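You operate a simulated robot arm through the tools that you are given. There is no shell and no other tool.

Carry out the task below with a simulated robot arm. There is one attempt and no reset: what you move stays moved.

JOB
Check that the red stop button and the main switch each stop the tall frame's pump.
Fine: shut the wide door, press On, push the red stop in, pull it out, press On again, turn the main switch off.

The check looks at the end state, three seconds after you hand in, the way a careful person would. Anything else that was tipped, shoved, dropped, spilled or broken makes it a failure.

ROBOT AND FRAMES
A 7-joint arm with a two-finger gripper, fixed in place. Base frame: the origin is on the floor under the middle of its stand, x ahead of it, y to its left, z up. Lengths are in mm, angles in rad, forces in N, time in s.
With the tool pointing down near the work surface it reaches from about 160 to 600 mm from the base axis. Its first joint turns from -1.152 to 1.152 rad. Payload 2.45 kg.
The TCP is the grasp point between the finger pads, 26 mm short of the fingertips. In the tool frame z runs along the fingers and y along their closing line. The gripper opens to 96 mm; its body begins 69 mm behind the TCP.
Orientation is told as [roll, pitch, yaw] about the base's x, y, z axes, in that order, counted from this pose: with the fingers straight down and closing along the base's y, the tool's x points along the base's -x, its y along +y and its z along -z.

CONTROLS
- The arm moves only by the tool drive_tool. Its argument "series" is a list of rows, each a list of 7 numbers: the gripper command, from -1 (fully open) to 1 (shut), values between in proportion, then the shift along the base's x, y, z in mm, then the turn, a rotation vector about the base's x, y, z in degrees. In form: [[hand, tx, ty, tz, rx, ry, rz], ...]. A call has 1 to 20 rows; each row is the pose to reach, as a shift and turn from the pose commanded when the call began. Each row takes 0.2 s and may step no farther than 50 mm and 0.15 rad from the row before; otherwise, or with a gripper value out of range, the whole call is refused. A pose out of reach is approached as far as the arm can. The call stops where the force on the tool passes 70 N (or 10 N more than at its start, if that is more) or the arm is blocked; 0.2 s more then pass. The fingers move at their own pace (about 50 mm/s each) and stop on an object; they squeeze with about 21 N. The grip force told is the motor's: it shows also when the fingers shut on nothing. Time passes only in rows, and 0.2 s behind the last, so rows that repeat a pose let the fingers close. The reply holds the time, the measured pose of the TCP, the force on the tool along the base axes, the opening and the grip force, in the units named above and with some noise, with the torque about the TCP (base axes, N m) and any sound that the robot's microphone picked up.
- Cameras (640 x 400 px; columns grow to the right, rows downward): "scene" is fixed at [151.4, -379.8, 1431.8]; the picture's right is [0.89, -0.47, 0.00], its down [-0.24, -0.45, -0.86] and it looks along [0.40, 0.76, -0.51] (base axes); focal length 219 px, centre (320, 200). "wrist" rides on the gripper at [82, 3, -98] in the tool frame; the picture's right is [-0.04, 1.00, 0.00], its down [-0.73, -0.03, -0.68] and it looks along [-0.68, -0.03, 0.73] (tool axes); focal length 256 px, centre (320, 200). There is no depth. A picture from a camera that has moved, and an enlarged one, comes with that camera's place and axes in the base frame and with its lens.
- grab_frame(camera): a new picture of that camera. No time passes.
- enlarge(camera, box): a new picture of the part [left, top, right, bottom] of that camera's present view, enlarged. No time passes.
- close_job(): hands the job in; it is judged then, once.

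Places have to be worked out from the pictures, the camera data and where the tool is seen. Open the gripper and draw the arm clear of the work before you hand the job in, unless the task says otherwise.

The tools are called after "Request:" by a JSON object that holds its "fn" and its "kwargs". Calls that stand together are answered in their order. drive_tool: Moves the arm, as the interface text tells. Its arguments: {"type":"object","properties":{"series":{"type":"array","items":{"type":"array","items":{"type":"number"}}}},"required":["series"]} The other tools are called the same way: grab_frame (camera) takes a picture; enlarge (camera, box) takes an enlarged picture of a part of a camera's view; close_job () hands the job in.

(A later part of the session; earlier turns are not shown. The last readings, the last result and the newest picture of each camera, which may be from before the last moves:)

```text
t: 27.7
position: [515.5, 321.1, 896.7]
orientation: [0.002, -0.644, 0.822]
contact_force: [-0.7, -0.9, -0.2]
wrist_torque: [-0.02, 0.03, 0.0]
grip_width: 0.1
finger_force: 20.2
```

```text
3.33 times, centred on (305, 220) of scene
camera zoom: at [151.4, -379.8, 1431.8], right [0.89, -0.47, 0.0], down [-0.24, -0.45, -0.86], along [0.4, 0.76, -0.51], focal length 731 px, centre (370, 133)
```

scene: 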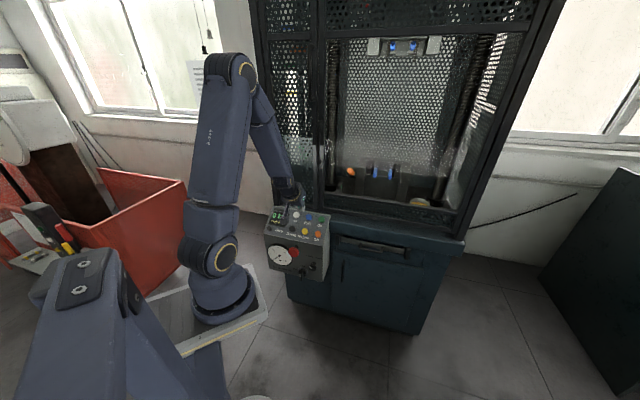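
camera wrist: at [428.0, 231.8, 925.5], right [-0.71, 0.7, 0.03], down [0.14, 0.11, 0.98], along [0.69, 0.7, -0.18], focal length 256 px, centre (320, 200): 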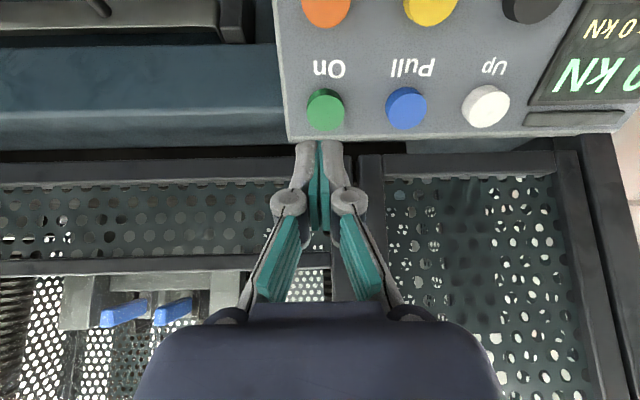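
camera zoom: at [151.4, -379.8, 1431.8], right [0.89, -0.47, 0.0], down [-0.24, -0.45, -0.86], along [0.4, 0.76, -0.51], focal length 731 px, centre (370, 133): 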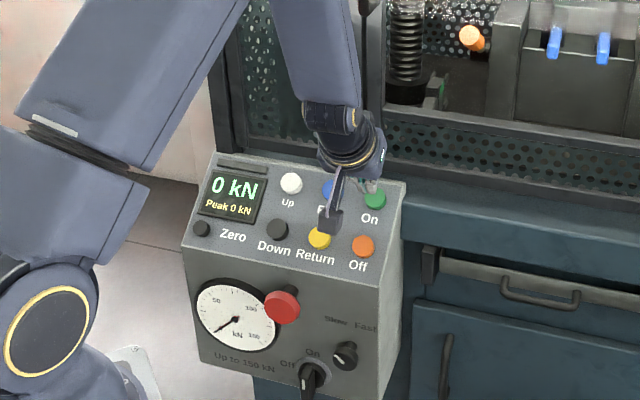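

The On button sits at (326, 110), right on the tool-axis line (4 mm to the right), about 65 mm away. I correct 4 mm and advance to about 12 mm off.

Request:
{"fn": "drive_tool", "kwargs": {"series": [[1, -2.9, 2.7, 0, 0, 0, 0], [1, 6, 12.2, -17.3, 0, 0, 0], [1, 12.6, 19.3, -30.4, 0, 0, 0], [1, 18.8, 26, -42.4, 0, 0, 0]]}}

Request:
{"fn": "grab_frame", "kwargs": {"camera": "wrist"}}

Request:
{"fn": "enlarge", "kwargs": {"camera": "scene", "box": [285, 180, 345, 240]}}

```text
t: 28.7
position: [534.5, 349.1, 854.8]
orientation: [0.005, -0.642, 0.82]
contact_force: [-0.4, -0.3, -0.2]
wrist_torque: [-0.01, 0.0, -0.02]
grip_width: 0.0
finger_force: 21.7
```

```text
taken
camera wrist: at [447.0, 258.8, 884.4], right [-0.71, 0.7, 0.03], down [0.15, 0.11, 0.98], along [0.69, 0.7, -0.18], focal length 256 px, centre (320, 200)
```

wrist: 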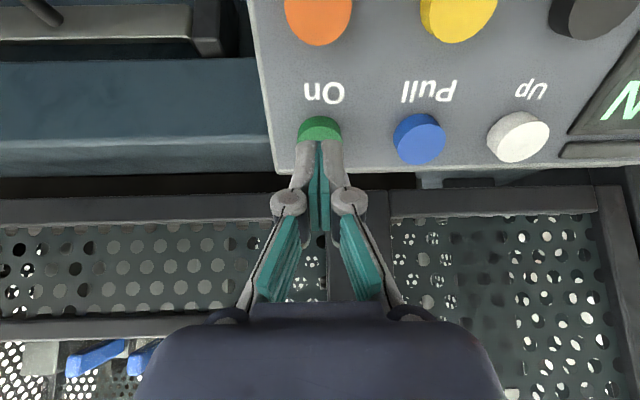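

```text
6.67 times, centred on (315, 210) of scene
camera zoom: at [151.4, -379.8, 1431.8], right [0.89, -0.47, 0.0], down [-0.24, -0.45, -0.86], along [0.4, 0.76, -0.51], focal length 1462 px, centre (353, 133)
```

zoom: 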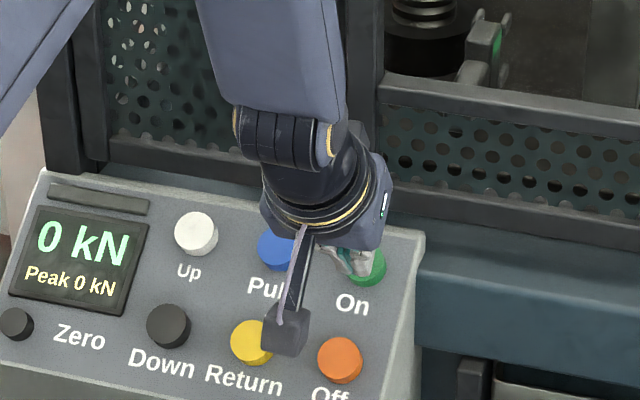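

The tips are right over the green button. I press in small 2 mm steps along the tool axis, watching the force and sound.

Request:
{"fn": "drive_tool", "kwargs": {"series": [[1, 0.8, 0.9, -1.6, 0, 0, 0], [1, 1.6, 1.8, -3.2, 0, 0, 0], [1, 2.5, 2.6, -4.8, 0, 0, 0], [1, 3.3, 3.5, -6.4, 0, 0, 0]]}}

```text
t: 29.7
position: [536.4, 351.4, 849.4]
orientation: [0.004, -0.643, 0.821]
contact_force: [0.9, 0.2, -0.3]
wrist_torque: [-0.02, 0.0, 0.04]
grip_width: 0.0
finger_force: 21.3
```

No contact yet; I continue in the same small steps.

Request:
{"fn": "drive_tool", "kwargs": {"series": [[1, 0.8, 0.9, -1.6, 0, 0, 0], [1, 1.6, 1.8, -3.2, 0, 0, 0], [1, 2.5, 2.6, -4.8, 0, 0, 0]]}}

Request:
{"fn": "grab_frame", "kwargs": {"camera": "wrist"}}

```text
t: 30.5
position: [539.0, 355.5, 845.2]
orientation: [0.004, -0.644, 0.82]
contact_force: [0.4, -0.1, -0.1]
wrist_torque: [-0.02, 0.02, 0.0]
grip_width: 0.0
finger_force: 21.4
```

```text
taken
camera wrist: at [452.5, 265.8, 873.3], right [-0.71, 0.7, 0.03], down [0.15, 0.11, 0.98], along [0.69, 0.7, -0.18], focal length 256 px, centre (320, 200)
```

wrist: 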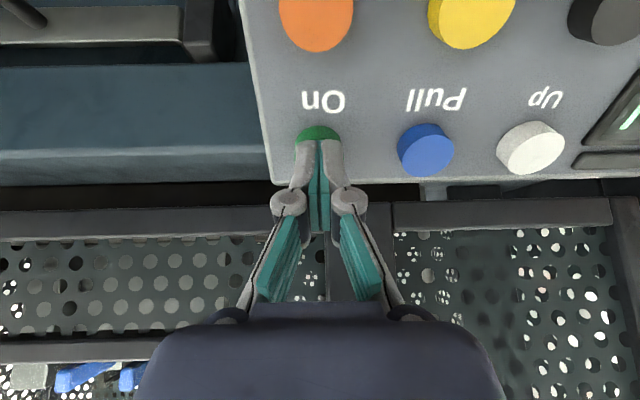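

The On button is about 5 mm ahead of the tips. I keep pressing in small steps.

Request:
{"fn": "drive_tool", "kwargs": {"series": [[1, 0.8, 0.9, -1.6, 0, 0, 0], [1, 1.6, 1.8, -3.2, 0, 0, 0], [1, 2.5, 2.6, -4.8, 0, 0, 0]]}}

```text
t: 31.3
position: [542.2, 358.7, 839.6]
orientation: [0.005, -0.643, 0.819]
contact_force: [0.3, -1.1, 0.2]
wrist_torque: [-0.04, 0.03, 0.0]
grip_width: 0.0
finger_force: 20.5
```

Still no contact force; I continue two millimetres at a time.

Request:
{"fn": "drive_tool", "kwargs": {"series": [[1, 0.8, 0.9, -1.6, 0, 0, 0], [1, 1.6, 1.8, -3.2, 0, 0, 0]]}}

Request:
{"fn": "grab_frame", "kwargs": {"camera": "wrist"}}

Request:
{"fn": "enlarge", "kwargs": {"camera": "scene", "box": [285, 180, 345, 240]}}

```text
t: 31.9
position: [543.7, 359.6, 835.5]
orientation: [0.002, -0.643, 0.82]
contact_force: [-1.5, 0.2, 3.8]
wrist_torque: [0.0, 0.01, 0.03]
grip_width: 0.1
finger_force: 21.0
heard: click
```

```text
taken
camera wrist: at [456.8, 270.3, 865.3], right [-0.71, 0.7, 0.03], down [0.15, 0.11, 0.98], along [0.69, 0.7, -0.18], focal length 256 px, centre (320, 200)
```

wrist: 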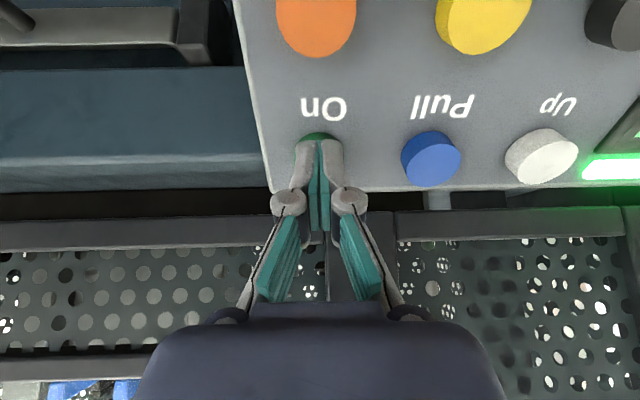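

```text
6.67 times, centred on (315, 210) of scene
camera zoom: at [151.3, -379.8, 1431.8], right [0.89, -0.47, 0.0], down [-0.24, -0.45, -0.86], along [0.4, 0.76, -0.51], focal length 1462 px, centre (353, 133)
```

zoom: 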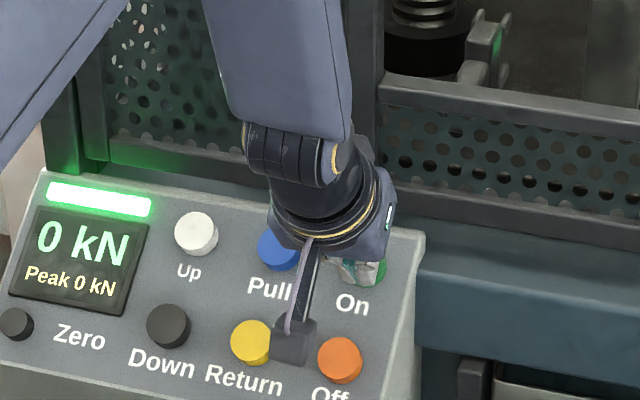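

A click was heard and the green lamp bar lit: the pump is on. I retract along the tool axis and check the lamp stays lit.

Request:
{"fn": "drive_tool", "kwargs": {"series": [[1, -8, -9, 16, 0, 0, 0], [1, -25, -26, 48, 0, 0, 0], [1, -41, -44, 80, 0, 0, 0], [1, -57, -61, 112, 0, 0, 0]]}}

Request:
{"fn": "enlarge", "kwargs": {"camera": "scene", "box": [255, 195, 345, 285]}}

Request:
{"fn": "grab_frame", "kwargs": {"camera": "wrist"}}

```text
t: 32.9
position: [485.6, 301.9, 947.8]
orientation: [0.003, -0.643, 0.821]
contact_force: [0.5, 0.0, -0.2]
wrist_torque: [0.02, 0.0, 0.01]
grip_width: 0.0
finger_force: 21.6
```

```text
4.44 times, centred on (300, 240) of scene
camera zoom: at [151.4, -379.8, 1431.8], right [0.89, -0.47, 0.0], down [-0.24, -0.45, -0.86], along [0.4, 0.76, -0.51], focal length 975 px, centre (409, 22)
```

zoom: 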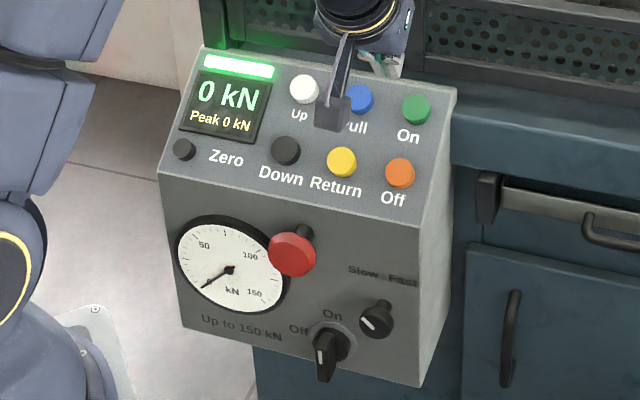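

```text
taken
camera wrist: at [399.1, 210.8, 976.3], right [-0.71, 0.7, 0.03], down [0.15, 0.11, 0.98], along [0.69, 0.7, -0.18], focal length 256 px, centre (320, 200)
```

wrist: 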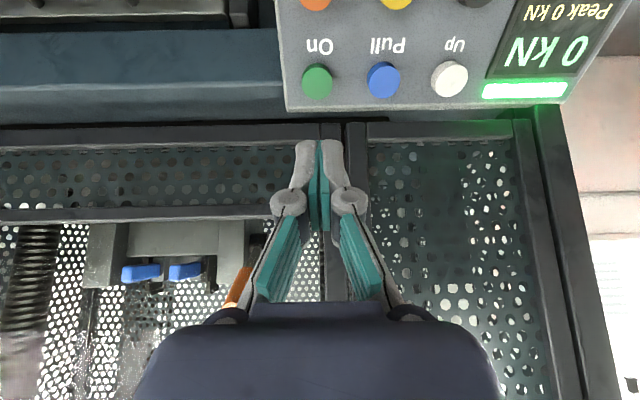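

The green lamp stays on, so the pump runs. I retreat from the sloped face and go to a viewing pose in front of the box's front face, tool upright, to measure the red stop and main switch.

Request:
{"fn": "drive_tool", "kwargs": {"series": [[1, -44, -17, 0, -5.4, 5.05, 0], [1, -88, -34, 0, -10.8, 10.1, 0], [1, -132, -50, -10, -16.2, 15.1, 0], [1, -174, -66, -30, -21.6, 20.2, 0], [1, -177, -67, -75, -27.0, 25.2, 0], [1, -177, -67, -120, -27.0, 25.2, 0], [1, -177, -67, -165, -27.0, 25.2, 0]]}}

Request:
{"fn": "grab_frame", "kwargs": {"camera": "wrist"}}

Request:
{"fn": "grab_frame", "kwargs": {"camera": "scene"}}

```text
t: 34.5
position: [311.4, 231.3, 780.8]
orientation: [0.005, 0.003, 0.819]
contact_force: [-0.2, -0.1, 0.4]
wrist_torque: [0.01, 0.0, -0.03]
grip_width: 0.3
finger_force: 21.0
```

```text
taken
camera wrist: at [254.0, 173.1, 878.9], right [-0.7, 0.71, 0.0], down [0.52, 0.52, 0.68], along [0.48, 0.48, -0.74], focal length 256 px, centre (320, 200)
```

wrist: 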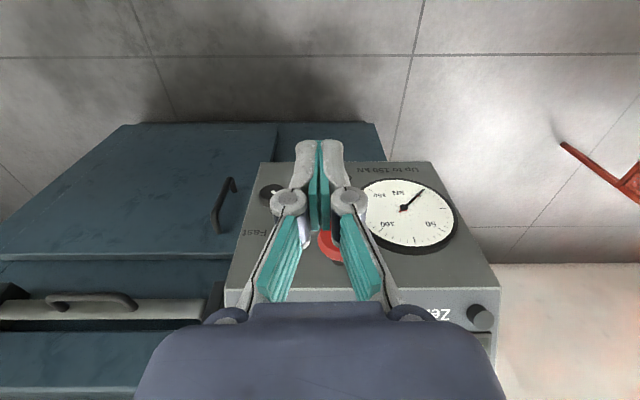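

```text
taken
```

scene: 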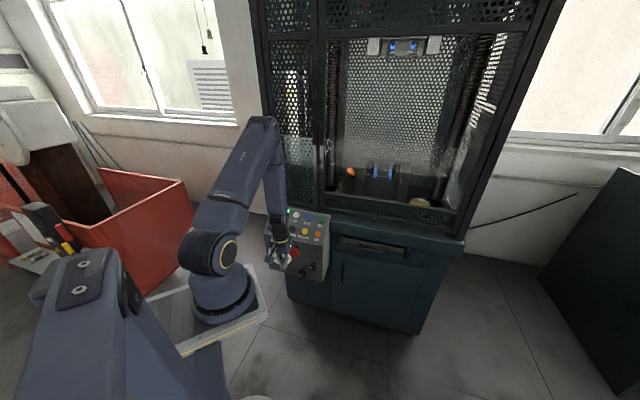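

The fingers hide the stop and the switch, so I shift about 85 mm sideways along the panel and raise slightly to see past them.

Request:
{"fn": "drive_tool", "kwargs": {"series": [[1, 31, -29, 0, 0, 0, 0], [1, 62, -58, 10, 0, 0, 0]]}}

Request:
{"fn": "grab_frame", "kwargs": {"camera": "wrist"}}

Request:
{"fn": "enlarge", "kwargs": {"camera": "wrist", "box": [330, 100, 530, 300]}}

```text
t: 35.1
position: [371.5, 173.9, 798.7]
orientation: [0.004, 0.002, 0.823]
contact_force: [0.9, 0.4, 0.2]
wrist_torque: [0.0, 0.02, 0.0]
grip_width: 0.0
finger_force: 20.4
```

```text
taken
camera wrist: at [313.8, 115.2, 896.2], right [-0.7, 0.71, 0.0], down [0.52, 0.52, 0.68], along [0.48, 0.48, -0.74], focal length 256 px, centre (320, 200)
```

wrist: 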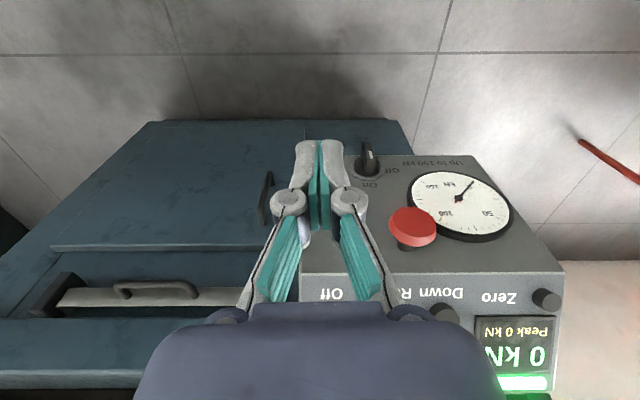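

```text
2.00 times, centred on (430, 200) of wrist
camera zoom: at [313.8, 115.2, 896.2], right [-0.7, 0.71, 0.0], down [0.52, 0.52, 0.68], along [0.48, 0.48, -0.74], focal length 512 px, centre (100, 200)
```

zoom: 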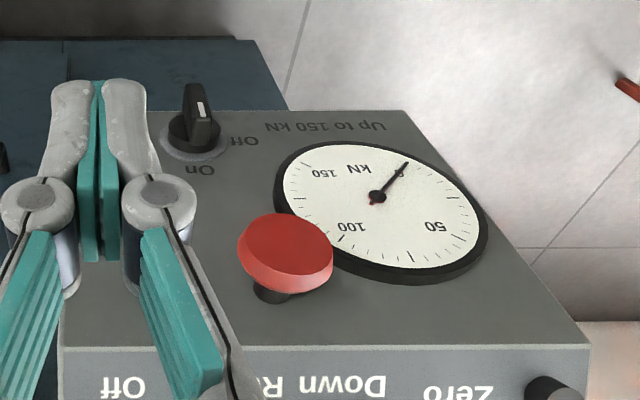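

From these views I place the red stop's front face at about (396, 348, 696), sticking out 50 mm from the box's vertical face, and the main switch's blade at about (416, 326, 545). I tilt the tool 60° and come to a spot 60 mm in front of the red stop, fingers shut.

Request:
{"fn": "drive_tool", "kwargs": {"series": [[1, -4, 14, -5, 5.49, -5.12, 0], [1, -8, 28, -12, 10.97, -10.23, 0], [1, -12, 42, -22, 16.46, -15.35, 0], [1, -16, 56, -33, 21.94, -20.46, 0], [1, -20, 70, -44, 27.43, -25.58, 0], [1, -24, 84, -55, 32.91, -30.69, 0], [1, -28, 98, -67, 38.4, -35.8, 0], [1, -31.5, 112.7, -88, 43.9, -40.9, 0]]}}

Request:
{"fn": "grab_frame", "kwargs": {"camera": "wrist"}}

Request:
{"fn": "grab_frame", "kwargs": {"camera": "scene"}}

```text
t: 36.9
position: [340.6, 287.2, 707.7]
orientation: [0.005, -1.051, 0.82]
contact_force: [0.3, 0.4, 0.5]
wrist_torque: [-0.04, 0.01, -0.02]
grip_width: 0.0
finger_force: 21.0
```

```text
taken
camera wrist: at [251.3, 195.4, 685.2], right [-0.72, 0.69, 0.04], down [-0.13, -0.18, 0.97], along [0.68, 0.7, 0.22], focal length 256 px, centre (320, 200)
```

wrist: 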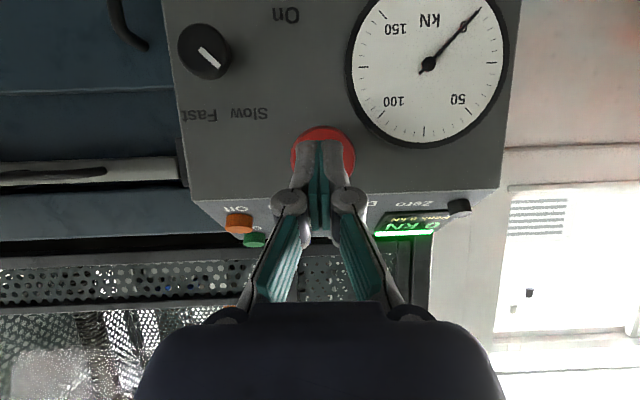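

```text
taken
```

scene: 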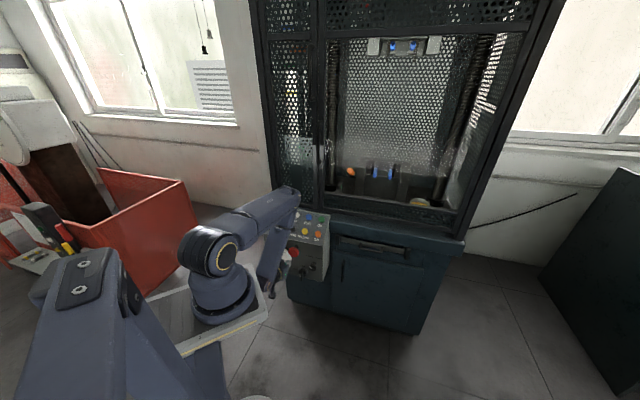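

The tips are square in front of the red head, about 60 mm off and 4 mm low. I raise 4 mm, approach 50 mm straight along the panel normal, then will press in small steps.

Request:
{"fn": "drive_tool", "kwargs": {"series": [[1, 0, 0, 4, 0, 0, 0], [1, 13.6, 14.6, 4, 0, 0, 0], [1, 27.3, 29.3, 4, 0, 0, 0], [1, 34.1, 36.6, 4, 0, 0, 0]]}}

Request:
{"fn": "drive_tool", "kwargs": {"series": [[1, 1.4, 1.5, 0, 0, 0, 0], [1, 2.7, 2.9, 0, 0, 0, 0], [1, 4.1, 4.4, 0, 0, 0, 0], [1, 5.5, 5.9, 0, 0, 0, 0]]}}

```text
t: 37.9
position: [374.6, 323.1, 708.7]
orientation: [0.002, -1.046, 0.82]
contact_force: [-0.6, -1.3, 0.4]
wrist_torque: [0.02, 0.0, 0.0]
grip_width: 6.1
finger_force: 28.0
```

```text
t: 38.9
position: [378.7, 328.0, 709.2]
orientation: [0.004, -1.045, 0.821]
contact_force: [0.1, -1.7, -0.1]
wrist_torque: [0.0, 0.02, 0.01]
grip_width: 0.1
finger_force: 28.6
```

The fingers briefly read 6 mm and a higher grip force, so I check the view before pressing further.

Request:
{"fn": "grab_frame", "kwargs": {"camera": "wrist"}}

Request:
{"fn": "enlarge", "kwargs": {"camera": "wrist", "box": [220, 80, 420, 240]}}

Request:
{"fn": "enlarge", "kwargs": {"camera": "scene", "box": [245, 190, 345, 290]}}

```text
taken
camera wrist: at [290.9, 238.2, 687.2], right [-0.72, 0.69, 0.04], down [-0.13, -0.18, 0.97], along [0.68, 0.7, 0.22], focal length 256 px, centre (320, 200)
```

wrist: 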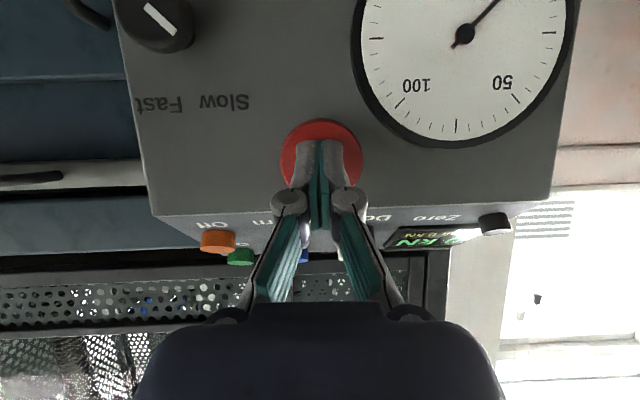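

```text
2.50 times, centred on (320, 160) of wrist
camera zoom: at [290.9, 238.2, 687.2], right [-0.72, 0.69, 0.04], down [-0.13, -0.18, 0.97], along [0.68, 0.7, 0.22], focal length 640 px, centre (320, 300)
```

zoom: 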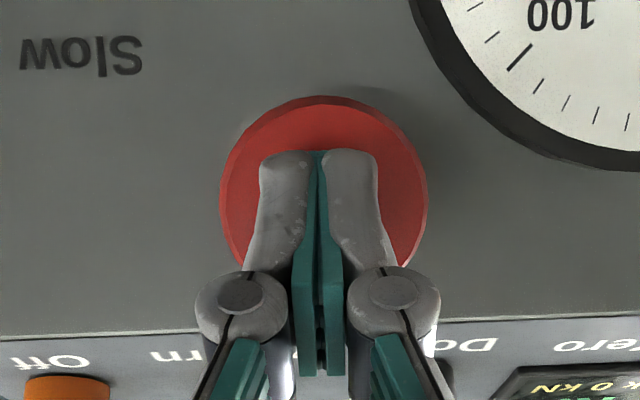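

```text
4.00 times, centred on (295, 240) of scene
camera zoom: at [151.4, -379.8, 1431.8], right [0.89, -0.47, 0.0], down [-0.24, -0.45, -0.86], along [0.4, 0.76, -0.51], focal length 877 px, centre (420, 40)
```

zoom: 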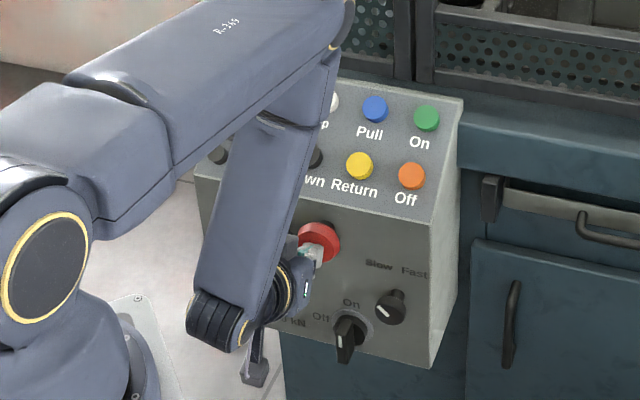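

The red head now seems nearer the panel; I enlarge the lamp and display area to see whether the pump has stopped.

Request:
{"fn": "enlarge", "kwargs": {"camera": "wrist", "box": [380, 200, 530, 270]}}

Request:
{"fn": "enlarge", "kwargs": {"camera": "scene", "box": [280, 210, 320, 270]}}

```text
4.27 times, centred on (455, 235) of wrist
camera zoom: at [290.9, 238.2, 687.2], right [-0.72, 0.69, 0.04], down [-0.13, -0.18, 0.97], along [0.68, 0.7, 0.22], focal length 1092 px, centre (-256, 51)
```

zoom: 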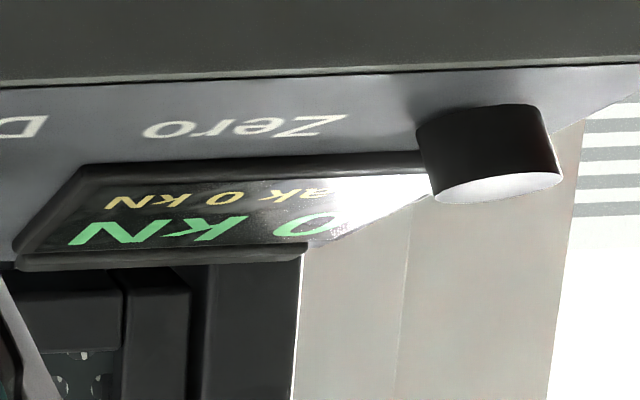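

```text
6.67 times, centred on (300, 240) of scene
camera zoom: at [151.4, -379.8, 1431.8], right [0.89, -0.47, 0.0], down [-0.24, -0.45, -0.86], along [0.4, 0.76, -0.51], focal length 1462 px, centre (453, -67)
```

zoom: 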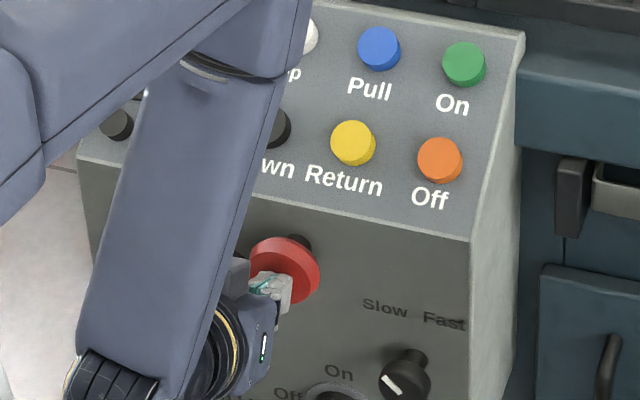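

The lamp bar is now dark, so the stop has cut the pump. I press a few more millimetres gently to be sure the red head is fully in and latched.

Request:
{"fn": "drive_tool", "kwargs": {"series": [[1, 1.0, 1.1, 0, 0, 0, 0], [1, 2.0, 2.2, 0, 0, 0, 0]]}}

```text
t: 39.5
position: [379.8, 330.9, 709.4]
orientation: [0.004, -1.041, 0.822]
contact_force: [-10.3, -9.6, 4.5]
wrist_torque: [0.0, -0.17, 0.02]
grip_width: 5.8
finger_force: 28.0
```

There is now 14 N resistance. I press slightly further to see whether it is the end stop.

Request:
{"fn": "drive_tool", "kwargs": {"series": [[1, 0.7, 0.7, 0, 0, 0, 0], [1, 1.4, 1.5, 0, 0, 0, 0]]}}

Request:
{"fn": "enlarge", "kwargs": {"camera": "wrist", "box": [220, 80, 420, 240]}}

```text
t: 40.1
position: [381.1, 330.7, 709.5]
orientation: [0.006, -1.041, 0.819]
contact_force: [-27.5, -29.5, 22.3]
wrist_torque: [0.32, -0.38, -0.03]
grip_width: 5.9
finger_force: 28.0
```

```text
2.50 times, centred on (320, 160) of wrist
camera zoom: at [292.3, 239.6, 687.6], right [-0.72, 0.69, 0.04], down [-0.12, -0.18, 0.98], along [0.68, 0.7, 0.22], focal length 640 px, centre (320, 300)
```

zoom: 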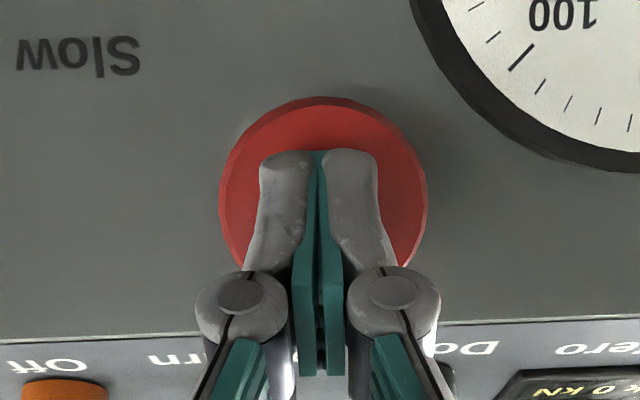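

The head does not move at 46 N, so it is fully in. I back straight off and look at the stop and lamp.

Request:
{"fn": "drive_tool", "kwargs": {"series": [[1, -7, -7.5, 0, 0, 0, 0], [1, -27, -29, 0, 0, 0, 0], [1, -48, -51, 0, 0, 0, 0], [1, -61, -66, 0, 0, 0, 0]]}}

Request:
{"fn": "grab_frame", "kwargs": {"camera": "wrist"}}

Request:
{"fn": "enlarge", "kwargs": {"camera": "wrist", "box": [220, 80, 420, 240]}}

Request:
{"fn": "enlarge", "kwargs": {"camera": "scene", "box": [245, 190, 345, 290]}}

```text
t: 41.1
position: [320.9, 266.2, 709.7]
orientation: [0.001, -1.047, 0.823]
contact_force: [-0.2, -0.4, -0.8]
wrist_torque: [-0.02, -0.01, -0.03]
grip_width: 0.0
finger_force: 27.8
```

```text
taken
camera wrist: at [232.9, 176.5, 687.7], right [-0.72, 0.69, 0.04], down [-0.13, -0.18, 0.97], along [0.68, 0.7, 0.22], focal length 256 px, centre (320, 200)
```

wrist: 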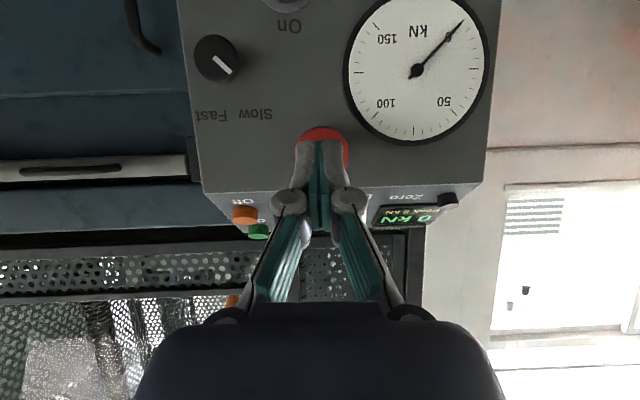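

```text
2.50 times, centred on (320, 160) of wrist
camera zoom: at [232.9, 176.5, 687.7], right [-0.72, 0.69, 0.04], down [-0.13, -0.18, 0.97], along [0.68, 0.7, 0.22], focal length 640 px, centre (320, 300)
```

zoom: 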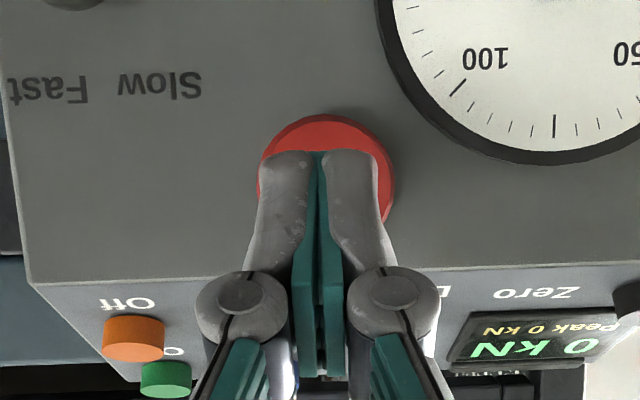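

```text
4.00 times, centred on (295, 240) of scene
camera zoom: at [151.4, -379.8, 1431.8], right [0.89, -0.47, 0.0], down [-0.24, -0.45, -0.86], along [0.4, 0.76, -0.51], focal length 877 px, centre (420, 40)
```

zoom: 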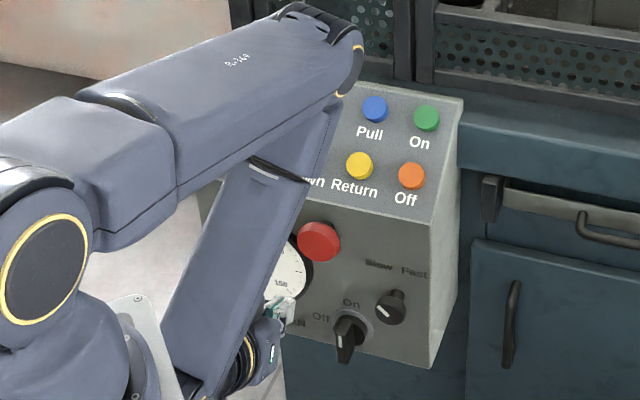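

The stop is latched in (stalk hidden) and the lamp is dark. Its head is about 51 mm across, centred near u 51, z 700; I open the fingers to about 76 mm and advance partway so they straddle it.

Request:
{"fn": "drive_tool", "kwargs": {"series": [[-0.58, -1.6, 1.5, -4, 0, 0, 0], [-0.58, -1.6, 1.5, -4, 0, 0, 0], [-0.58, -1.6, 1.5, -4, 0, 0, 0], [-0.58, -1.6, 1.5, -4, 0, 0, 0], [-0.58, 12, 16, -4, 0, 0, 0], [-0.58, 25.7, 30.8, -4, 0, 0, 0], [-0.58, 39.3, 45.4, -4, 0, 0, 0]]}}

Request:
{"fn": "grab_frame", "kwargs": {"camera": "wrist"}}

Request:
{"fn": "enlarge", "kwargs": {"camera": "scene", "box": [265, 220, 335, 290]}}

```text
t: 42.7
position: [361.8, 312.8, 706.1]
orientation: [0.005, -1.045, 0.822]
contact_force: [-0.2, 0.4, -0.9]
wrist_torque: [0.04, -0.01, -0.02]
grip_width: 75.9
finger_force: 0.0
```

```text
taken
camera wrist: at [272.8, 221.1, 683.7], right [-0.72, 0.69, 0.04], down [-0.13, -0.18, 0.98], along [0.68, 0.7, 0.22], focal length 256 px, centre (320, 200)
```

wrist: 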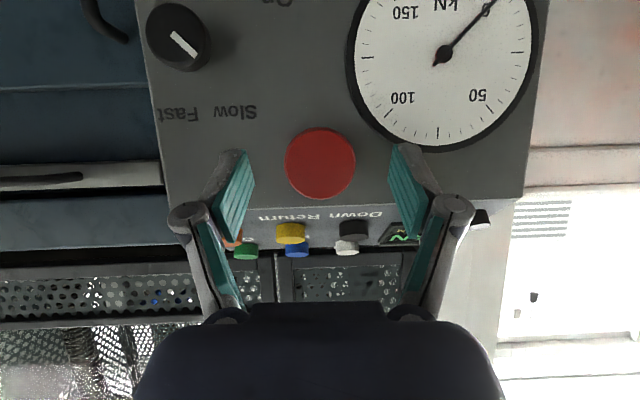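

```text
5.71 times, centred on (300, 255) of scene
camera zoom: at [151.4, -379.8, 1431.8], right [0.89, -0.47, 0.0], down [-0.24, -0.45, -0.86], along [0.4, 0.76, -0.51], focal length 1254 px, centre (434, -114)
```

zoom: 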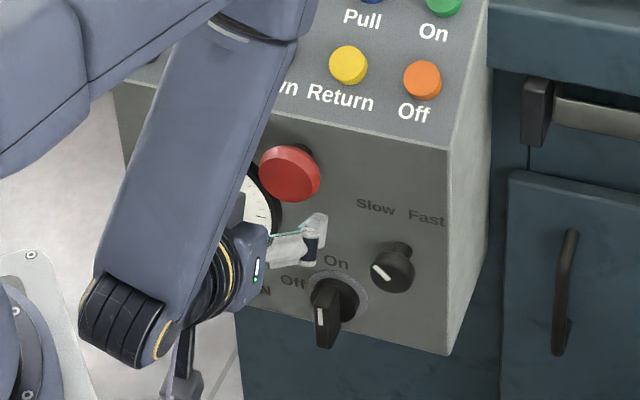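

The head is centred between the fingers, but the left finger would come close to the gauge rim. I roll the gripper 25° about its axis (left finger up) and narrow the opening to about 68 mm before going in.

Request:
{"fn": "drive_tool", "kwargs": {"series": [[-0.42, 0, 0, 0, 4.93, 5.3, -4.13], [-0.42, 0, 0, 0, 9.87, 10.6, -8.27], [-0.42, 0, 0, 0, 14.8, 15.9, -12.4], [-0.42, 0, 0, 0, 14.8, 15.9, -12.4]]}}

Request:
{"fn": "grab_frame", "kwargs": {"camera": "wrist"}}

```text
t: 43.7
position: [361.6, 311.9, 705.8]
orientation: [0.639, -0.897, 0.069]
contact_force: [0.2, -0.2, -0.2]
wrist_torque: [-0.01, -0.01, -0.04]
grip_width: 68.2
finger_force: 0.0
```

```text
taken
camera wrist: at [250.8, 246.7, 691.3], right [-0.5, 0.77, 0.4], down [0.07, -0.42, 0.9], along [0.87, 0.48, 0.15], focal length 256 px, centre (320, 200)
```

wrist: 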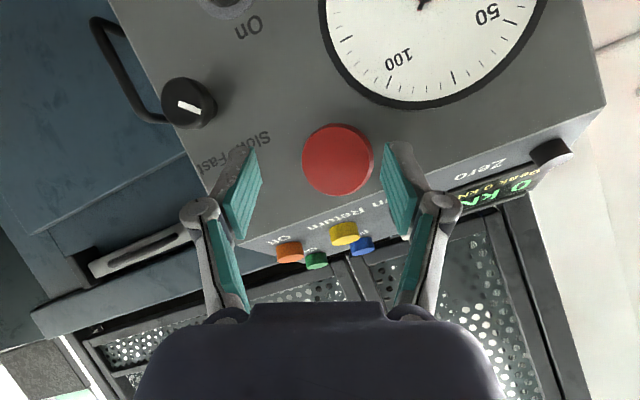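

The fingers now straddle the head clear of the gauge. I advance 30 mm along the panel normal and look.

Request:
{"fn": "drive_tool", "kwargs": {"series": [[-0.42, 6.8, 7.3, 0, 0, 0, 0], [-0.42, 13.6, 14.6, 0, 0, 0, 0], [-0.42, 20.5, 21.9, 0, 0, 0, 0]]}}

Request:
{"fn": "grab_frame", "kwargs": {"camera": "wrist"}}

Request:
{"fn": "enlarge", "kwargs": {"camera": "scene", "box": [265, 220, 335, 290]}}

```text
t: 44.5
position: [379.7, 334.1, 704.6]
orientation: [0.636, -0.9, 0.073]
contact_force: [0.1, -1.2, -0.2]
wrist_torque: [-0.01, 0.02, 0.03]
grip_width: 67.9
finger_force: 0.2
```

```text
taken
camera wrist: at [269.7, 269.2, 691.0], right [-0.5, 0.77, 0.4], down [0.07, -0.42, 0.9], along [0.86, 0.48, 0.15], focal length 256 px, centre (320, 200)
```

wrist: 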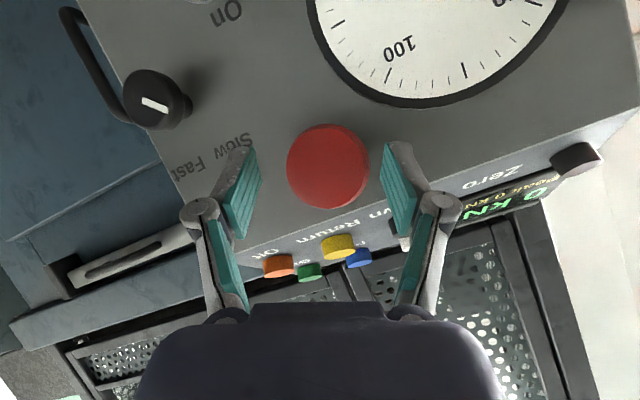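

```text
5.71 times, centred on (300, 255) of scene
camera zoom: at [151.4, -379.8, 1431.8], right [0.89, -0.47, 0.0], down [-0.24, -0.45, -0.86], along [0.4, 0.76, -0.51], focal length 1254 px, centre (434, -114)
```

zoom: 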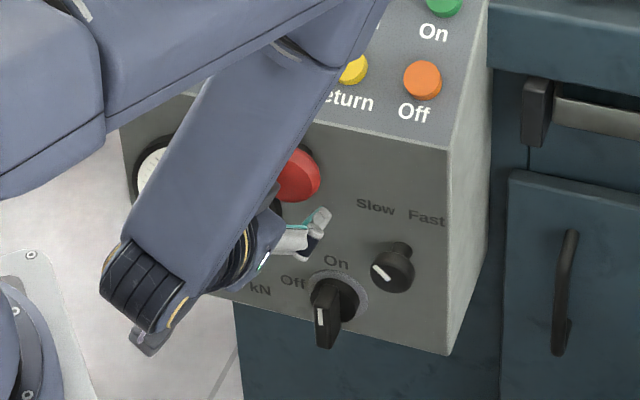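

The head is nearly centred on the gripper axis. I go in the last 16 mm in small steps, watching for touch on the panel.

Request:
{"fn": "drive_tool", "kwargs": {"series": [[-0.42, 1.8, 2.0, 0, 0, 0, 0], [-0.42, 3.7, 3.9, 0, 0, 0, 0], [-0.42, 5.5, 5.9, 0, 0, 0, 0], [-0.42, 7.4, 7.9, 0, 0, 0, 0], [-0.42, 9.2, 9.8, 0, 0, 0, 0], [-0.42, 10.9, 11.7, 0, 0, 0, 0]]}}

Request:
{"fn": "grab_frame", "kwargs": {"camera": "wrist"}}

Request:
{"fn": "enlarge", "kwargs": {"camera": "wrist", "box": [220, 90, 420, 250]}}

```text
t: 45.9
position: [391.6, 345.4, 705.4]
orientation: [0.634, -0.9, 0.071]
contact_force: [-1.2, -0.6, 0.1]
wrist_torque: [0.03, 0.02, 0.01]
grip_width: 68.0
finger_force: 0.0
```

```text
taken
camera wrist: at [282.1, 281.2, 690.3], right [-0.5, 0.77, 0.4], down [0.07, -0.42, 0.9], along [0.86, 0.48, 0.15], focal length 256 px, centre (320, 200)
```

wrist: 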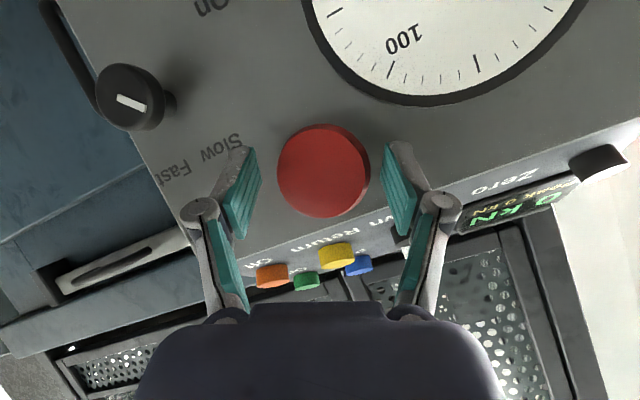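

```text
2.50 times, centred on (320, 170) of wrist
camera zoom: at [282.1, 281.2, 690.3], right [-0.5, 0.77, 0.4], down [0.07, -0.42, 0.9], along [0.86, 0.48, 0.15], focal length 640 px, centre (320, 275)
```

zoom: 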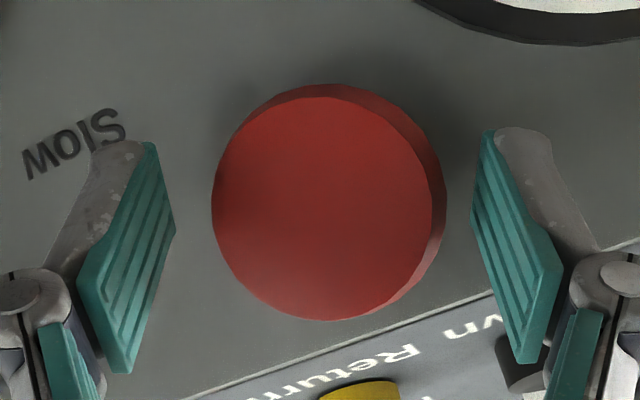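

The head is centred with its front about 13 mm past the TCP. I go 6 mm deeper, watching for contact with the panel, so the pads cover the whole rim.

Request:
{"fn": "drive_tool", "kwargs": {"series": [[-0.42, 1.4, 1.5, 0, 0, 0, 0], [-0.42, 2.7, 2.9, 0, 0, 0, 0], [-0.42, 4.1, 4.4, 0, 0, 0, 0], [-0.42, 4.1, 4.4, 0, 0, 0, 0]]}}

```text
t: 46.9
position: [397.1, 351.7, 705.4]
orientation: [0.637, -0.901, 0.073]
contact_force: [-0.1, 0.3, 0.6]
wrist_torque: [0.02, 0.0, -0.07]
grip_width: 68.3
finger_force: 0.1
```

No contact yet, and the pads now cover the rim. I close the fingers on the head.

Request:
{"fn": "drive_tool", "kwargs": {"series": [[1, 0, 0, 0, 0, 0, 0], [1, 0, 0, 0, 0, 0, 0], [1, 0, 0, 0, 0, 0, 0], [1, 0, 0, 0, 0, 0, 0]]}}

Request:
{"fn": "enlarge", "kwargs": {"camera": "wrist", "box": [220, 90, 420, 250]}}

```text
t: 47.9
position: [396.9, 351.1, 705.1]
orientation: [0.636, -0.9, 0.071]
contact_force: [0.5, -6.1, 2.6]
wrist_torque: [-0.05, 0.17, -0.47]
grip_width: 51.4
finger_force: 45.5
```

```text
2.50 times, centred on (320, 170) of wrist
camera zoom: at [286.8, 285.9, 691.1], right [-0.5, 0.77, 0.4], down [0.07, -0.42, 0.9], along [0.87, 0.48, 0.15], focal length 640 px, centre (320, 275)
```

zoom: 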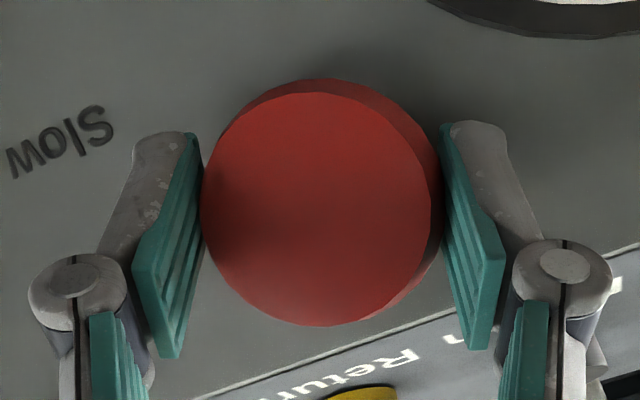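

The head is gripped at 51 mm. I pull it straight out along the panel normal in small steps.

Request:
{"fn": "drive_tool", "kwargs": {"series": [[1, -2, -2.2, 0, 0, 0, 0], [1, -4.1, -4.4, 0, 0, 0, 0], [1, -6.1, -6.6, 0, 0, 0, 0], [1, -8.2, -8.8, 0, 0, 0, 0]]}}

Request:
{"fn": "enlarge", "kwargs": {"camera": "wrist", "box": [220, 90, 420, 250]}}

```text
t: 48.9
position: [388.6, 341.5, 706.0]
orientation: [0.633, -0.898, 0.075]
contact_force: [7.0, 3.7, -15.3]
wrist_torque: [-0.36, 0.48, -0.63]
grip_width: 51.4
finger_force: 44.9
```

```text
2.50 times, centred on (320, 170) of wrist
camera zoom: at [278.1, 276.8, 691.4], right [-0.5, 0.77, 0.4], down [0.07, -0.42, 0.9], along [0.86, 0.48, 0.15], focal length 640 px, centre (320, 275)
```

zoom: 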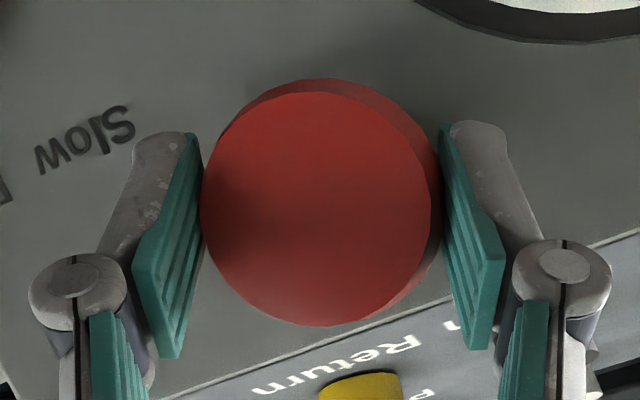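

The head is coming out with the gripper (12 mm so far). I pull a few millimetres more until it reaches its out position.

Request:
{"fn": "drive_tool", "kwargs": {"series": [[1, -1.4, -1.5, 0, 0, 0, 0], [1, -2.7, -2.9, 0, 0, 0, 0]]}}

Request:
{"fn": "enlarge", "kwargs": {"camera": "wrist", "box": [220, 90, 420, 250]}}

```text
t: 49.5
position: [387.3, 340.7, 706.7]
orientation: [0.64, -0.903, 0.069]
contact_force: [23.5, 33.9, -37.6]
wrist_torque: [-0.13, 0.49, -0.35]
grip_width: 51.5
finger_force: 45.2
```

```text
2.50 times, centred on (320, 170) of wrist
camera zoom: at [277.4, 275.6, 691.6], right [-0.5, 0.77, 0.4], down [0.07, -0.43, 0.9], along [0.86, 0.48, 0.16], focal length 640 px, centre (320, 275)
```

zoom: 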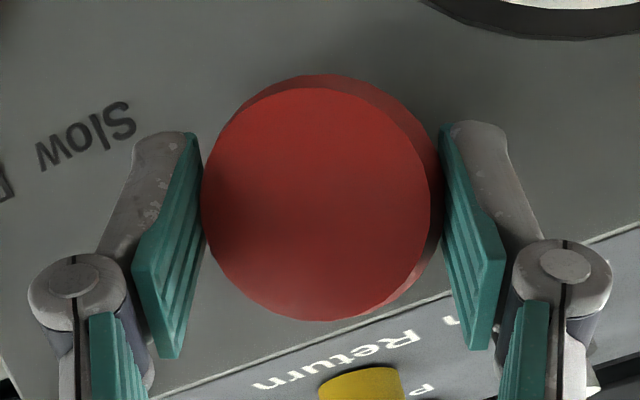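

The pull force rises to about 40 N with no more motion: the stop is fully out. I ease off the pull, open the fingers, and back away.

Request:
{"fn": "drive_tool", "kwargs": {"series": [[1, 1.6, 1.7, 0, 0, 0, 0], [-0.42, 1.6, 1.7, 0, 0, 0, 0], [-0.42, 1.6, 1.7, 0, 0, 0, 0], [-0.42, 1.6, 1.7, 0, 0, 0, 0]]}}

Request:
{"fn": "enlarge", "kwargs": {"camera": "wrist", "box": [220, 90, 420, 250]}}

```text
t: 50.5
position: [386.7, 340.4, 705.5]
orientation: [0.637, -0.899, 0.07]
contact_force: [0.0, 0.2, 0.6]
wrist_torque: [-0.02, -0.02, 0.04]
grip_width: 68.4
finger_force: 0.0
```

```text
2.50 times, centred on (320, 170) of wrist
camera zoom: at [277.2, 275.6, 691.8], right [-0.5, 0.77, 0.4], down [0.07, -0.42, 0.9], along [0.86, 0.48, 0.15], focal length 640 px, centre (320, 275)
```

zoom: 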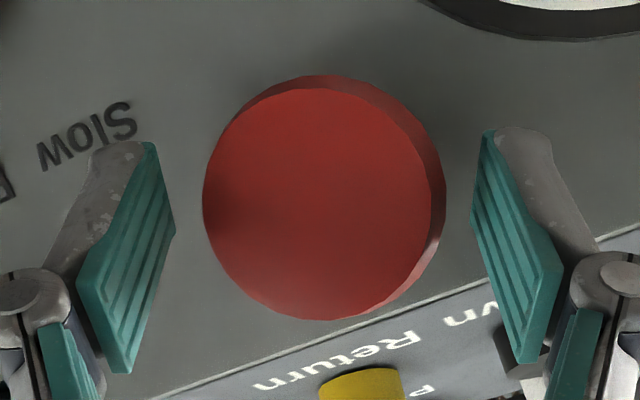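

Released cleanly. I back straight out 80 mm, then check from both cameras that the head stays out.

Request:
{"fn": "drive_tool", "kwargs": {"series": [[-0.42, -10, -10.7, 0, 0, 0, 0], [-0.42, -24, -25.6, 0, 0, 0, 0], [-0.42, -40, -43, 0, 0, 0, 0], [-0.42, -56, -60, 0, 0, 0, 0]]}}

Request:
{"fn": "grab_frame", "kwargs": {"camera": "wrist"}}

Request:
{"fn": "enlarge", "kwargs": {"camera": "scene", "box": [245, 190, 345, 290]}}

```text
t: 51.5
position: [331.2, 280.2, 704.6]
orientation: [0.635, -0.903, 0.074]
contact_force: [-0.7, 0.1, 0.4]
wrist_torque: [-0.02, 0.03, 0.0]
grip_width: 68.3
finger_force: 0.0
```

```text
taken
camera wrist: at [222.1, 215.3, 691.6], right [-0.5, 0.77, 0.4], down [0.07, -0.42, 0.9], along [0.86, 0.48, 0.16], focal length 256 px, centre (320, 200)
```

wrist: 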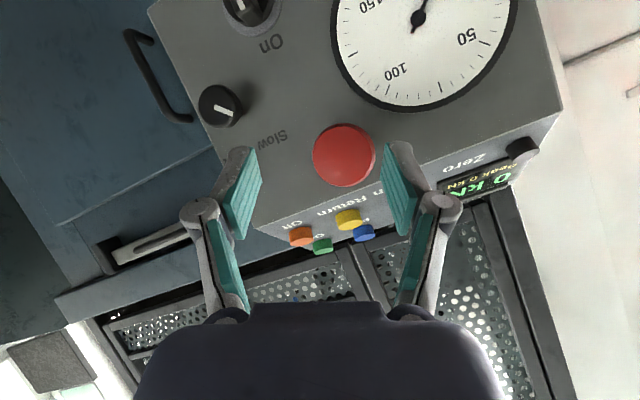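

```text
4.00 times, centred on (295, 240) of scene
camera zoom: at [151.4, -379.8, 1431.8], right [0.89, -0.47, 0.0], down [-0.24, -0.45, -0.86], along [0.4, 0.76, -0.51], focal length 877 px, centre (420, 40)
```

zoom: 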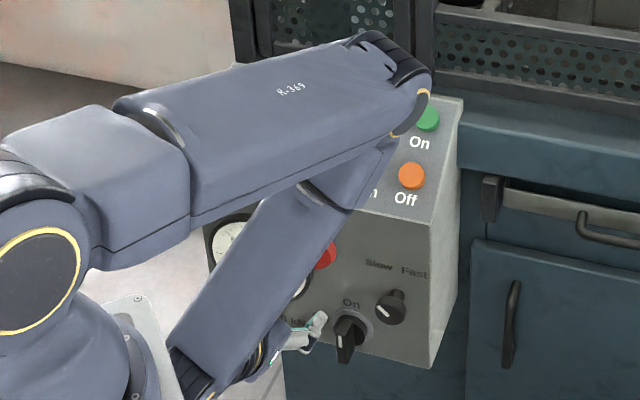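

The head remains out in the wrist view. I now unroll the gripper, shut the fingers and lift away toward the sloped face for the second On press.

Request:
{"fn": "drive_tool", "kwargs": {"series": [[1, 0, 0, 25, -4.93, -5.3, 4.13], [1, 0, 0, 55, -9.87, -10.6, 8.27], [1, 0, 0, 90, -14.8, -15.9, 12.4]]}}

Request:
{"fn": "drive_tool", "kwargs": {"series": [[1, 10, 0, 45, -5.6, 5.23, 0], [1, 30, 3, 90, -11.2, 10.5, 0], [1, 60, 8, 130, -16.8, 15.7, 0], [1, 100, 14, 153, -16.8, 15.7, 0], [1, 140, 20, 153, -16.8, 15.7, 0], [1, 155, 22, 153, -16.8, 15.7, 0]]}}

Request:
{"fn": "grab_frame", "kwargs": {"camera": "wrist"}}

Request:
{"fn": "enlarge", "kwargs": {"camera": "scene", "box": [255, 195, 345, 285]}}

```text
t: 52.3
position: [329.3, 279.3, 794.8]
orientation: [0.0, -1.045, 0.824]
contact_force: [0.8, 0.0, 0.4]
wrist_torque: [-0.02, 0.01, 0.04]
grip_width: 0.3
finger_force: 7.6
```

```text
refused: row 3 steps farther than a row can; nothing moved
```

```text
taken
camera wrist: at [242.0, 189.1, 773.0], right [-0.72, 0.69, 0.03], down [-0.13, -0.18, 0.98], along [0.68, 0.7, 0.22], focal length 256 px, centre (320, 200)
```

wrist: 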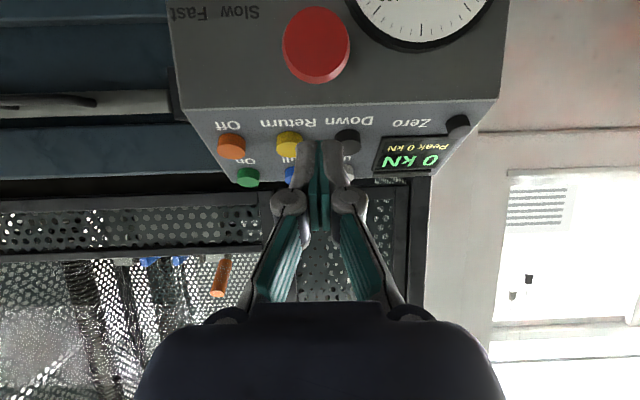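

```text
4.44 times, centred on (300, 240) of scene
camera zoom: at [151.4, -379.8, 1431.8], right [0.89, -0.47, 0.0], down [-0.24, -0.45, -0.86], along [0.4, 0.76, -0.51], focal length 975 px, centre (409, 22)
```

zoom: 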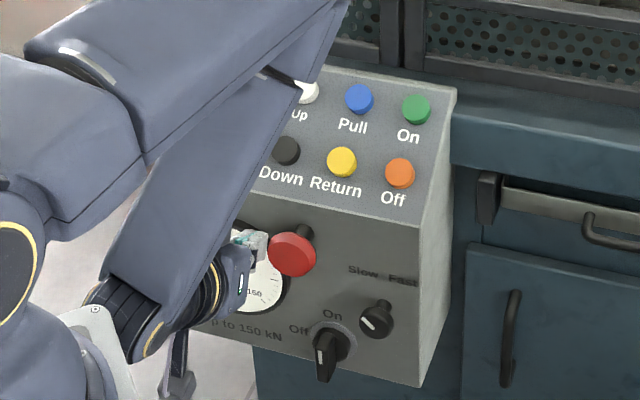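

The red stop is fully out again (stalk visible), same as at the start. I redo the refused move with smaller steps, up and then forward over the sloped face.

Request:
{"fn": "drive_tool", "kwargs": {"series": [[1, 10, 0, 40, -5.6, 5.23, 0], [1, 25, 3, 80, -11.2, 10.5, 0], [1, 50, 8, 115, -16.8, 15.7, 0], [1, 80, 12, 145, -16.8, 15.7, 0], [1, 120, 18, 153, -16.8, 15.7, 0], [1, 156, 22, 153, -16.8, 15.7, 0]]}}

Request:
{"fn": "grab_frame", "kwargs": {"camera": "wrist"}}

```text
t: 53.7
position: [485.2, 301.8, 948.1]
orientation: [0.005, -0.645, 0.821]
contact_force: [-0.2, 0.5, -0.1]
wrist_torque: [0.02, -0.02, 0.01]
grip_width: 0.0
finger_force: 21.2
```

```text
taken
camera wrist: at [398.6, 212.7, 977.5], right [-0.71, 0.7, 0.03], down [0.15, 0.11, 0.98], along [0.69, 0.7, -0.18], focal length 256 px, centre (320, 200)
```

wrist: 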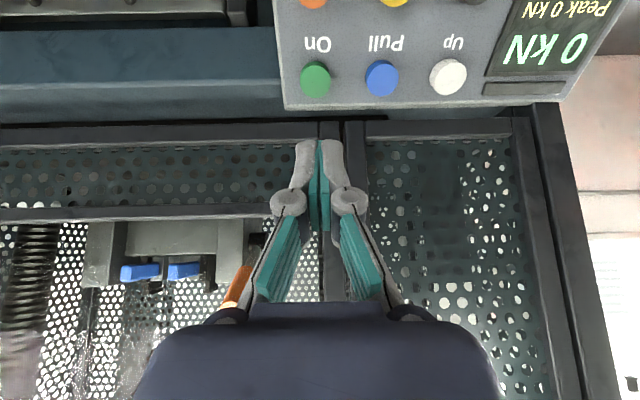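

The pose matches the earlier one and the lamp is dark. I press On again along the same line, finishing with small steps.

Request:
{"fn": "drive_tool", "kwargs": {"series": [[1, 16, 17, -32, 0, 0, 0], [1, 32, 35, -64, 0, 0, 0], [1, 44, 47, -86, 0, 0, 0], [1, 51, 54.5, -100, 0, 0, 0], [1, 54, 58, -106, 0, 0, 0], [1, 55.5, 59.5, -109, 0, 0, 0], [1, 57, 61, -112, 0, 0, 0]]}}

Request:
{"fn": "grab_frame", "kwargs": {"camera": "wrist"}}

```text
t: 55.3
position: [543.3, 362.7, 836.4]
orientation: [0.006, -0.644, 0.821]
contact_force: [-6.4, -4.5, 8.7]
wrist_torque: [-0.07, 0.14, -0.01]
grip_width: 5.9
finger_force: 28.2
heard: click
```

```text
taken
camera wrist: at [456.7, 272.8, 865.5], right [-0.71, 0.7, 0.03], down [0.15, 0.11, 0.98], along [0.69, 0.7, -0.18], focal length 256 px, centre (320, 200)
```

wrist: 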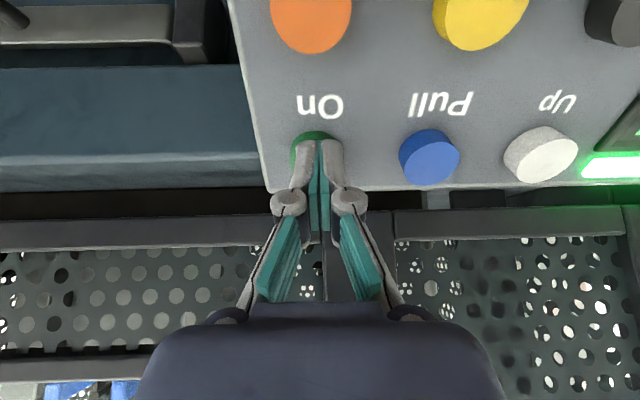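

The second On press clicked and the green lamp is lit again. I retract along the axis and go back out in front of the panel.

Request:
{"fn": "drive_tool", "kwargs": {"series": [[1, -8, -9, 16, 0, 0, 0], [1, -24, -26, 48, 0, 0, 0], [1, -40, -43, 80, 0, 0, 0], [1, -57, -61, 112, 0, 0, 0], [1, -95, -66, 112, 0, 0, 0], [1, -140, -72, 112, 0, 0, 0], [1, -175, -78, 100, 0, 0, 0]]}}

Request:
{"fn": "drive_tool", "kwargs": {"series": [[1, -10, -2, -30, 5.6, -5.23, 0], [1, -20, -4, -65, 11.2, -10.5, 0], [1, -30, -5, -100, 16.8, -15.7, 0], [1, -35, -5, -140, 16.8, -15.7, 0]]}}

Request:
{"fn": "enlarge", "kwargs": {"camera": "scene", "box": [255, 195, 345, 285]}}

```text
t: 56.9
position: [367.6, 281.3, 935.0]
orientation: [0.003, -0.648, 0.821]
contact_force: [-0.1, 0.0, 0.3]
wrist_torque: [0.0, -0.04, -0.02]
grip_width: 0.1
finger_force: 28.2
```

```text
t: 57.9
position: [330.8, 281.2, 797.7]
orientation: [0.006, -1.047, 0.821]
contact_force: [-0.2, 0.1, 0.9]
wrist_torque: [0.01, -0.04, 0.02]
grip_width: 0.2
finger_force: 28.5
```

```text
4.44 times, centred on (300, 240) of scene
camera zoom: at [151.4, -379.8, 1431.8], right [0.89, -0.47, 0.0], down [-0.24, -0.45, -0.86], along [0.4, 0.76, -0.51], focal length 975 px, centre (409, 22)
```

zoom: 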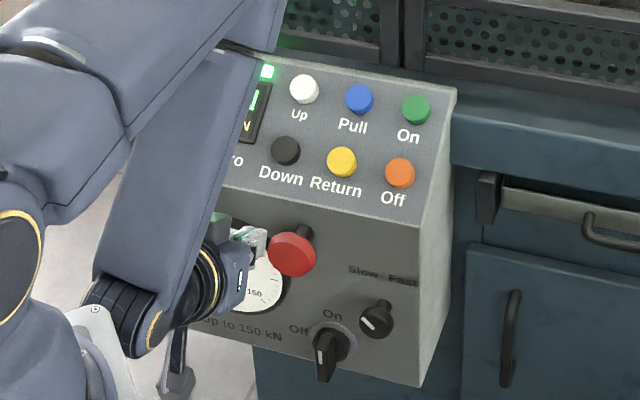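

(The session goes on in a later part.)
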